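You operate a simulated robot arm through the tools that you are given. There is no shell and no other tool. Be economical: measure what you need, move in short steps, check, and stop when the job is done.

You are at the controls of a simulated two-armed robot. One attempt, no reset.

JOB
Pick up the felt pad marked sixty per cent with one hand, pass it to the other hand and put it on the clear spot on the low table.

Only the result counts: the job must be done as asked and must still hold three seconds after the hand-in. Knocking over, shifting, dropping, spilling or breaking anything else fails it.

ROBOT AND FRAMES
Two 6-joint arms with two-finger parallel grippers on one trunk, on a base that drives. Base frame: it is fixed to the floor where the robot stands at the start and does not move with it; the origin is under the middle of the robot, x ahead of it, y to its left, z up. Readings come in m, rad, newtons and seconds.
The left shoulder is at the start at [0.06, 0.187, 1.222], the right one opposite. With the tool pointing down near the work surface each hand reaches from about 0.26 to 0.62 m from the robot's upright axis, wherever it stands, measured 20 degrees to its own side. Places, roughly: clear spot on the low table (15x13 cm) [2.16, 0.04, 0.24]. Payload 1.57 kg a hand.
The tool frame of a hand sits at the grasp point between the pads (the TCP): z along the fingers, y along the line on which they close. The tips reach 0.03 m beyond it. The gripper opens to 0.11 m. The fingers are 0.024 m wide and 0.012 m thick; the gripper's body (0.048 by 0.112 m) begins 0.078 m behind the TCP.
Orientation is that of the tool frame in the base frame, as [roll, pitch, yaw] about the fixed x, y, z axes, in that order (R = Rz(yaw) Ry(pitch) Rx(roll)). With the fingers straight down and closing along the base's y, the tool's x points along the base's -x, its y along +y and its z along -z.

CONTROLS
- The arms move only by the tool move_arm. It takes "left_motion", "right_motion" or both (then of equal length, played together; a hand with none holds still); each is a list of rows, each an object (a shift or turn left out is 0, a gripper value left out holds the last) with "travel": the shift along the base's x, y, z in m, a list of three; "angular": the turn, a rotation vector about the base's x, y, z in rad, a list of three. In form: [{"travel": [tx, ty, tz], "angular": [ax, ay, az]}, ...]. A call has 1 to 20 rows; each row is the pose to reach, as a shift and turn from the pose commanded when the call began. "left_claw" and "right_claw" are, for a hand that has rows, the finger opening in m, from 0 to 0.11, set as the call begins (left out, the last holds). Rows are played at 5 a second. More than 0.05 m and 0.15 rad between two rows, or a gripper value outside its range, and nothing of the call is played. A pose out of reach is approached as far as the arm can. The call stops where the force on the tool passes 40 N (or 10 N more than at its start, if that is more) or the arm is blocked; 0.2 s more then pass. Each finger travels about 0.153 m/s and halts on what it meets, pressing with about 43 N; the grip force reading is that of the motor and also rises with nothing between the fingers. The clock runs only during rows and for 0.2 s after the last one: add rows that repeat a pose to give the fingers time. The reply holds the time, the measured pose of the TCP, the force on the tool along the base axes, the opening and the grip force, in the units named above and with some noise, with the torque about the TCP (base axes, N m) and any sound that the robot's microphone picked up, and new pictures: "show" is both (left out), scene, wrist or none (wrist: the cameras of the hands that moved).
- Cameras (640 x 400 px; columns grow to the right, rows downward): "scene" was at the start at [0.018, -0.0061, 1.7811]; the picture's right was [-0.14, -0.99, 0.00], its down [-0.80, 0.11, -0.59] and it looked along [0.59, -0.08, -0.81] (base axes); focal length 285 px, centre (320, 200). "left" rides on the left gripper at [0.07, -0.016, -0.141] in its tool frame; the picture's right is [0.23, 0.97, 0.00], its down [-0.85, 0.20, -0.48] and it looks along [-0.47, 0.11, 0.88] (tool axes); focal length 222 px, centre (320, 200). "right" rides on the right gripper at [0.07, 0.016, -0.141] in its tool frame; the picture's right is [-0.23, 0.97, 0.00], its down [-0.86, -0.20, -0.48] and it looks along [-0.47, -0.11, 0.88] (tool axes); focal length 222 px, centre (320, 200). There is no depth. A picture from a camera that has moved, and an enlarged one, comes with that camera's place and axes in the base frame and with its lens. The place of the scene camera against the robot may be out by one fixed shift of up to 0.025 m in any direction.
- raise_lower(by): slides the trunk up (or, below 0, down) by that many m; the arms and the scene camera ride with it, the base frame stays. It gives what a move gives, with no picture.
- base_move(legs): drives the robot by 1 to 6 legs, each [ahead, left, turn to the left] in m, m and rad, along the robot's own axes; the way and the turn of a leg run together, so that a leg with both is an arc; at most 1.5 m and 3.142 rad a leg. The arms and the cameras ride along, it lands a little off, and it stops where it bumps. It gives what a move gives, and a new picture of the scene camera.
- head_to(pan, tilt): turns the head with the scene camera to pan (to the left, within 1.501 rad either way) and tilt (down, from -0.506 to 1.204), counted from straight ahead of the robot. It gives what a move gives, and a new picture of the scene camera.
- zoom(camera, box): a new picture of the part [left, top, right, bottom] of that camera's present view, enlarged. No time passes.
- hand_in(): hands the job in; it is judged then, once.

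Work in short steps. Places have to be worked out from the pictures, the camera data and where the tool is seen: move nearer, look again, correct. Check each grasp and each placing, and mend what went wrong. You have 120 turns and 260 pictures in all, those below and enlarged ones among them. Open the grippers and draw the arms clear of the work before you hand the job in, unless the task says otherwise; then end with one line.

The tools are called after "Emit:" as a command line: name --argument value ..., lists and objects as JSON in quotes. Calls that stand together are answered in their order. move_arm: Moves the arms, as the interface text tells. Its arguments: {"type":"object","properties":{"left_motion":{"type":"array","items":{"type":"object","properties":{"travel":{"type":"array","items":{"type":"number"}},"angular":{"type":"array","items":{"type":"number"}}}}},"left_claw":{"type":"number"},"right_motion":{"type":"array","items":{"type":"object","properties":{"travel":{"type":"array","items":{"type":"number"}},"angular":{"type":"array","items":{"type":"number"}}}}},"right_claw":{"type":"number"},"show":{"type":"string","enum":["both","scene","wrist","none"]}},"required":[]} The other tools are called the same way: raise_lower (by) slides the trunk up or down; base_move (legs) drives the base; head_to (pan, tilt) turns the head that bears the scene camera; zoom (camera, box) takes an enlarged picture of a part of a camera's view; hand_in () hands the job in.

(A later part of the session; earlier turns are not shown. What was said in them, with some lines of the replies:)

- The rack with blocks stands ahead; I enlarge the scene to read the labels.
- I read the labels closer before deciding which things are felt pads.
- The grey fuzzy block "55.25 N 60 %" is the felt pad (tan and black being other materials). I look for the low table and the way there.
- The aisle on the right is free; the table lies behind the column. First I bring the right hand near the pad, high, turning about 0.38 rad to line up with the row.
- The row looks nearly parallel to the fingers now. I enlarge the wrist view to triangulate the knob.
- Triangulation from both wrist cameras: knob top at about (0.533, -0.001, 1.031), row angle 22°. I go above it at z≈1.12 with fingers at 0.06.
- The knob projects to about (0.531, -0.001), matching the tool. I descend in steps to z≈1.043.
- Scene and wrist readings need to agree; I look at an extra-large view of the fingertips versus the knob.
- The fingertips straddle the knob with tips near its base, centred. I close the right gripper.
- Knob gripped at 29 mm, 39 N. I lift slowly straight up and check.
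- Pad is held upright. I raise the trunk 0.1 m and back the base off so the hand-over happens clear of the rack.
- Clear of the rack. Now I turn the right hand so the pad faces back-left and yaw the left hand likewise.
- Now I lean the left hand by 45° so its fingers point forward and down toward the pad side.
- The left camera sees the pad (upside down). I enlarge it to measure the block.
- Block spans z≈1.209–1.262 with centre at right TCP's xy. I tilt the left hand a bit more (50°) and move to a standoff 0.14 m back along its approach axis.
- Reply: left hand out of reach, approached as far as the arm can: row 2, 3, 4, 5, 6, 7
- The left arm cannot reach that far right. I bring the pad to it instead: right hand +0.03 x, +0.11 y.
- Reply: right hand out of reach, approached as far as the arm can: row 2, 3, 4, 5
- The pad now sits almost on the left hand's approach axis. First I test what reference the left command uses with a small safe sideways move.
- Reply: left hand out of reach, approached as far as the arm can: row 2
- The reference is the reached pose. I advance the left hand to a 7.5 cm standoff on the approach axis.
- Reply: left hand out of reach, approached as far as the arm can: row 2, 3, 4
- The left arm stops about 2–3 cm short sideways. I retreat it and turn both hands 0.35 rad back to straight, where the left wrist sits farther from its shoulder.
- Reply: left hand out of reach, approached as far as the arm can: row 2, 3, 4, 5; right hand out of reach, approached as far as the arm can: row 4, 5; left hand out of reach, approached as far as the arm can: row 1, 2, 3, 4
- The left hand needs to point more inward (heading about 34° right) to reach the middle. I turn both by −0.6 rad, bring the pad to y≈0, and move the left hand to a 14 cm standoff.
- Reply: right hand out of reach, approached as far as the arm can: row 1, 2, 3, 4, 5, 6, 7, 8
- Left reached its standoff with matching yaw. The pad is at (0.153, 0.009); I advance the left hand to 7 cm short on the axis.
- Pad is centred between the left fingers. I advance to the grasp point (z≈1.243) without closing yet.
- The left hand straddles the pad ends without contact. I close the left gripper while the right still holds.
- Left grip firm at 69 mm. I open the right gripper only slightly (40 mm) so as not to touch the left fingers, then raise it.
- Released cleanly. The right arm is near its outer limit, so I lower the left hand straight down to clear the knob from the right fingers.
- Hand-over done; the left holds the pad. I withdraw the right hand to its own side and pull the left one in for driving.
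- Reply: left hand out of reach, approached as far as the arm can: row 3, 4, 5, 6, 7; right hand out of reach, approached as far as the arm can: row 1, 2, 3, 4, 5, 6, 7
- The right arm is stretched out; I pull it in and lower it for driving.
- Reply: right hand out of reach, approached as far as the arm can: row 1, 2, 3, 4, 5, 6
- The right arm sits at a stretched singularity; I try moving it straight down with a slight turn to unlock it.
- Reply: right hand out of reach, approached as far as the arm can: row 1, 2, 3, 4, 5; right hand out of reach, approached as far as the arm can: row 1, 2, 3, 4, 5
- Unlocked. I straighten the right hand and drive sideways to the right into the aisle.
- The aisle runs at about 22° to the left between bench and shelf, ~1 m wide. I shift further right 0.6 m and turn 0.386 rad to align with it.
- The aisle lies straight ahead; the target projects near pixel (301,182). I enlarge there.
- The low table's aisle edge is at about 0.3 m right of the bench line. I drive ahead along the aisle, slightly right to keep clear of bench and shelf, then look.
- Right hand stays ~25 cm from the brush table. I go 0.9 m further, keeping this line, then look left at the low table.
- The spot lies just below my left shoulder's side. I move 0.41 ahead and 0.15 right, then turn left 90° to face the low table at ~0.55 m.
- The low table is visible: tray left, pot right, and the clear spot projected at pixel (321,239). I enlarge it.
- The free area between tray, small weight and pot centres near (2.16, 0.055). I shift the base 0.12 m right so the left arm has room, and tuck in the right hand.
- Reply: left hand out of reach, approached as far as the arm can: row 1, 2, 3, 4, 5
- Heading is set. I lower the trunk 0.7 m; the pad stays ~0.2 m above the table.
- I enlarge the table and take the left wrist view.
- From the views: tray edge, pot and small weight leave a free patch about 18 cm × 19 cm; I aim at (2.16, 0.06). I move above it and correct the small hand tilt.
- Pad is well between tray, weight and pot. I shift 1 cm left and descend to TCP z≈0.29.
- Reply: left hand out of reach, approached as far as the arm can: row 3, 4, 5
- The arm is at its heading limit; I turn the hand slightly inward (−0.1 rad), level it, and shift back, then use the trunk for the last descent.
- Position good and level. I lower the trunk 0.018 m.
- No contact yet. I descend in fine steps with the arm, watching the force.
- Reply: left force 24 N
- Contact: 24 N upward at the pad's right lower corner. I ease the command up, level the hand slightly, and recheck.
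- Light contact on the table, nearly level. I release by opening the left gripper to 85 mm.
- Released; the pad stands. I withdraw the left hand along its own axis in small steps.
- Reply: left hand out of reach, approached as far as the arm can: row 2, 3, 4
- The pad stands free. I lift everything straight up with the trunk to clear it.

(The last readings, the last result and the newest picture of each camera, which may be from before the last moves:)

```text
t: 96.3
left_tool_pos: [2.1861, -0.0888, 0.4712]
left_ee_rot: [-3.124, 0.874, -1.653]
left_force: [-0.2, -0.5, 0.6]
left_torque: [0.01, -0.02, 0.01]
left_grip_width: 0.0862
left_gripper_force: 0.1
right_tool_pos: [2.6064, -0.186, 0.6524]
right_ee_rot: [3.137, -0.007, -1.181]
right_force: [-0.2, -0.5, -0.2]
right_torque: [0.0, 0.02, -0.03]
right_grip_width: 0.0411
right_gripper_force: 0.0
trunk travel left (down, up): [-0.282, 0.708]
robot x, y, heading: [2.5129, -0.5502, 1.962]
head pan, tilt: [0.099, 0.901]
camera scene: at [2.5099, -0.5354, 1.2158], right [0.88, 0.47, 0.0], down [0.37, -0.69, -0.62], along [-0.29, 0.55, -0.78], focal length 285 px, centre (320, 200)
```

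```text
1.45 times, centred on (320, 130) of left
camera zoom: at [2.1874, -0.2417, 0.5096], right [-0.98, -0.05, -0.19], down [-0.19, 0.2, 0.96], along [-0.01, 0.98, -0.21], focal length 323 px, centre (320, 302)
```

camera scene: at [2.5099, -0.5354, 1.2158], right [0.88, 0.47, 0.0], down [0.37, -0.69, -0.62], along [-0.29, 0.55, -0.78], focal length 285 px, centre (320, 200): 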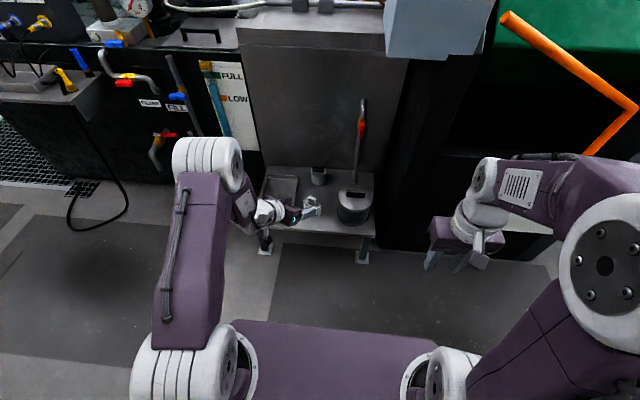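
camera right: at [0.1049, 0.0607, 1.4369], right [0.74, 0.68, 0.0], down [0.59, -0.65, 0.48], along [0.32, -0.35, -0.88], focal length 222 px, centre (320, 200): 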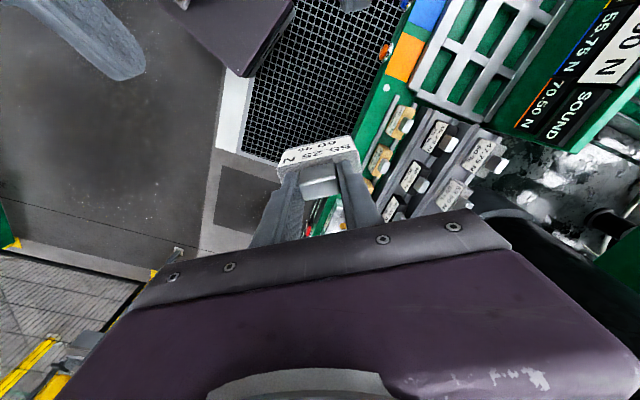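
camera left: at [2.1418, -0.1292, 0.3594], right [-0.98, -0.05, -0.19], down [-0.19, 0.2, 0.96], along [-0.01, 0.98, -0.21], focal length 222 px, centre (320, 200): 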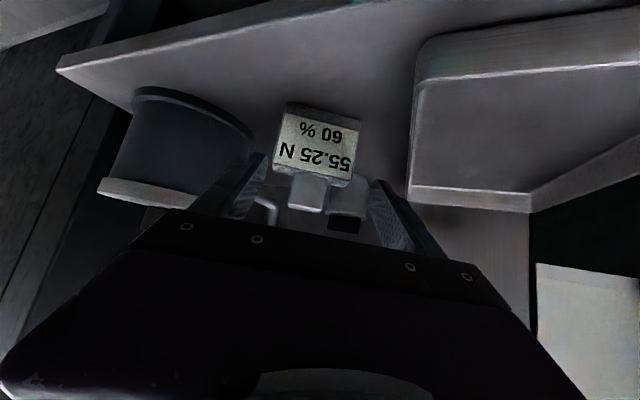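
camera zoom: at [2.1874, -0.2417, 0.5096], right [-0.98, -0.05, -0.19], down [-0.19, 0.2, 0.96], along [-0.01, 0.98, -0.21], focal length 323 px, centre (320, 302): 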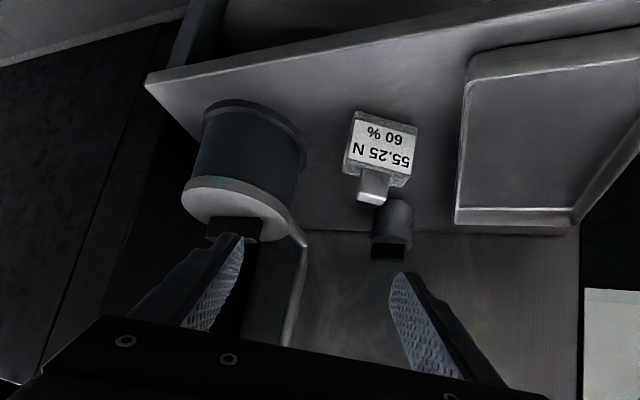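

The pad stands upright in the clear area. I open both grippers fully and raise the trunk to clear the work, then check again.

Emit:
raise_lower --by 0.3

Emit:
move_arm --left_motion '[{"travel": [0, 0, 0.01]}, {"travel": [0, 0, 0.01]}]' --right_motion '[{"travel": [0, 0, 0.01]}, {"travel": [0, 0, 0.01]}]' --left_claw 0.11 --right_claw 0.11 --show "scene"

Emit:
zoom --camera "scene" --box '[240, 120, 400, 240]'

```text
t: 99.3
left_tool_pos: [2.1842, -0.0882, 0.7713]
left_ee_rot: [-3.123, 0.876, -1.653]
left_force: [0.5, -1.0, 1.0]
left_torque: [0.02, 0.01, 0.03]
left_grip_width: 0.0858
left_gripper_force: 0.0
right_tool_pos: [2.6058, -0.1845, 0.9526]
right_ee_rot: [3.139, -0.008, -1.181]
right_force: [-0.3, -0.7, -0.3]
right_torque: [0.0, -0.01, -0.01]
right_grip_width: 0.0409
right_gripper_force: 0.0
trunk travel left (down, up): [-0.582, 0.408]
robot x, y, heading: [2.5168, -0.5488, 1.964]
head pan, tilt: [0.099, 0.901]
```

```text
t: 99.9
left_tool_pos: [2.1841, -0.0887, 0.7824]
left_ee_rot: [-3.124, 0.874, -1.652]
left_force: [0.0, -0.1, -1.0]
left_torque: [0.02, 0.0, 0.0]
left_grip_width: 0.1099
left_gripper_force: 0.1
right_tool_pos: [2.6054, -0.1845, 0.9627]
right_ee_rot: [3.139, -0.007, -1.18]
right_force: [0.4, -0.4, 0.1]
right_torque: [-0.03, 0.0, 0.0]
right_grip_width: 0.1102
right_gripper_force: 0.1
trunk travel left (down, up): [-0.582, 0.408]
robot x, y, heading: [2.5161, -0.5495, 1.962]
head pan, tilt: [0.099, 0.901]
camera scene: at [2.5093, -0.5341, 1.5157], right [0.88, 0.47, 0.0], down [0.37, -0.69, -0.62], along [-0.29, 0.55, -0.78], focal length 285 px, centre (320, 200)
```

scene: 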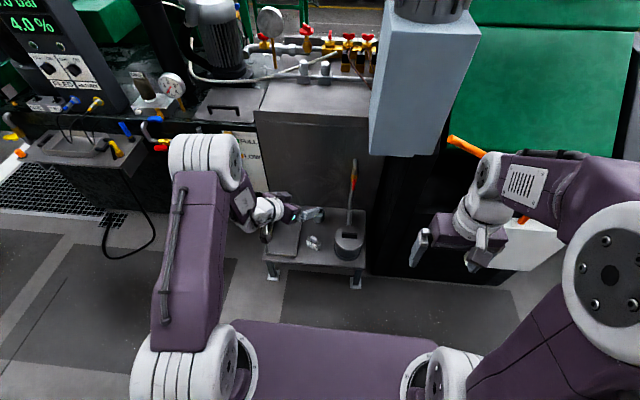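

```text
3.33 times, centred on (320, 180) of scene
camera zoom: at [2.5093, -0.5341, 1.5157], right [0.88, 0.47, 0.0], down [0.37, -0.69, -0.62], along [-0.29, 0.55, -0.78], focal length 949 px, centre (320, 267)
```

zoom: 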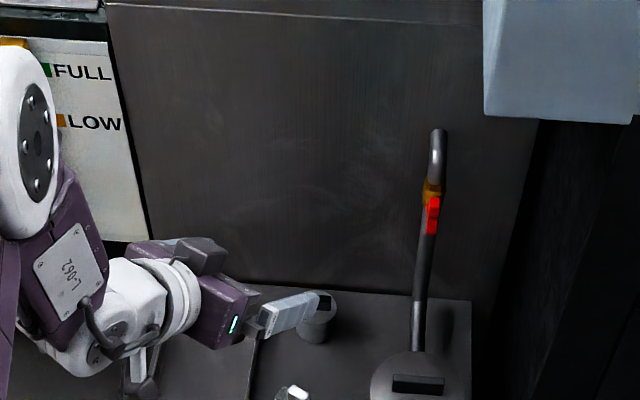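

Emit:
zoom --camera "scene" --box '[260, 200, 380, 290]'

```text
4.44 times, centred on (320, 245) of scene
camera zoom: at [2.5093, -0.5341, 1.5157], right [0.88, 0.47, 0.0], down [0.37, -0.69, -0.62], along [-0.29, 0.55, -0.78], focal length 1265 px, centre (320, 0)
```

zoom: 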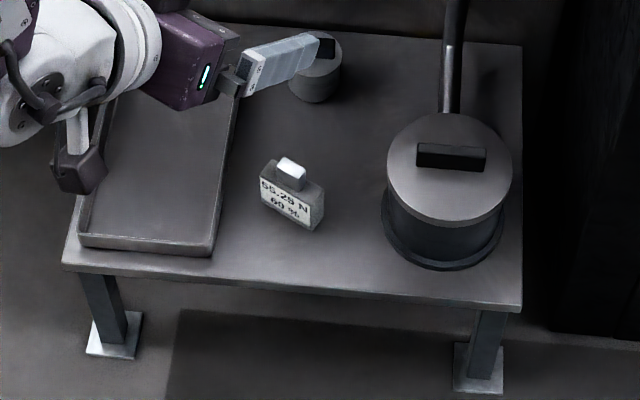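

The pad stands upright, free, between tray and pot in the clear spot; tray, weight and pot are untouched, grippers are open and clear. I hand in.

Emit:
hand_in

```text
The job is handed in.
```

I picked up the grey 60 % felt pad (marked 55.25 N, 60 %) with the right hand, passed it to the left hand, and stood it upright on the clear spot on the low table. In the last pictures nothing else was shifted, and both grippers were open and clear. The job is handed in.
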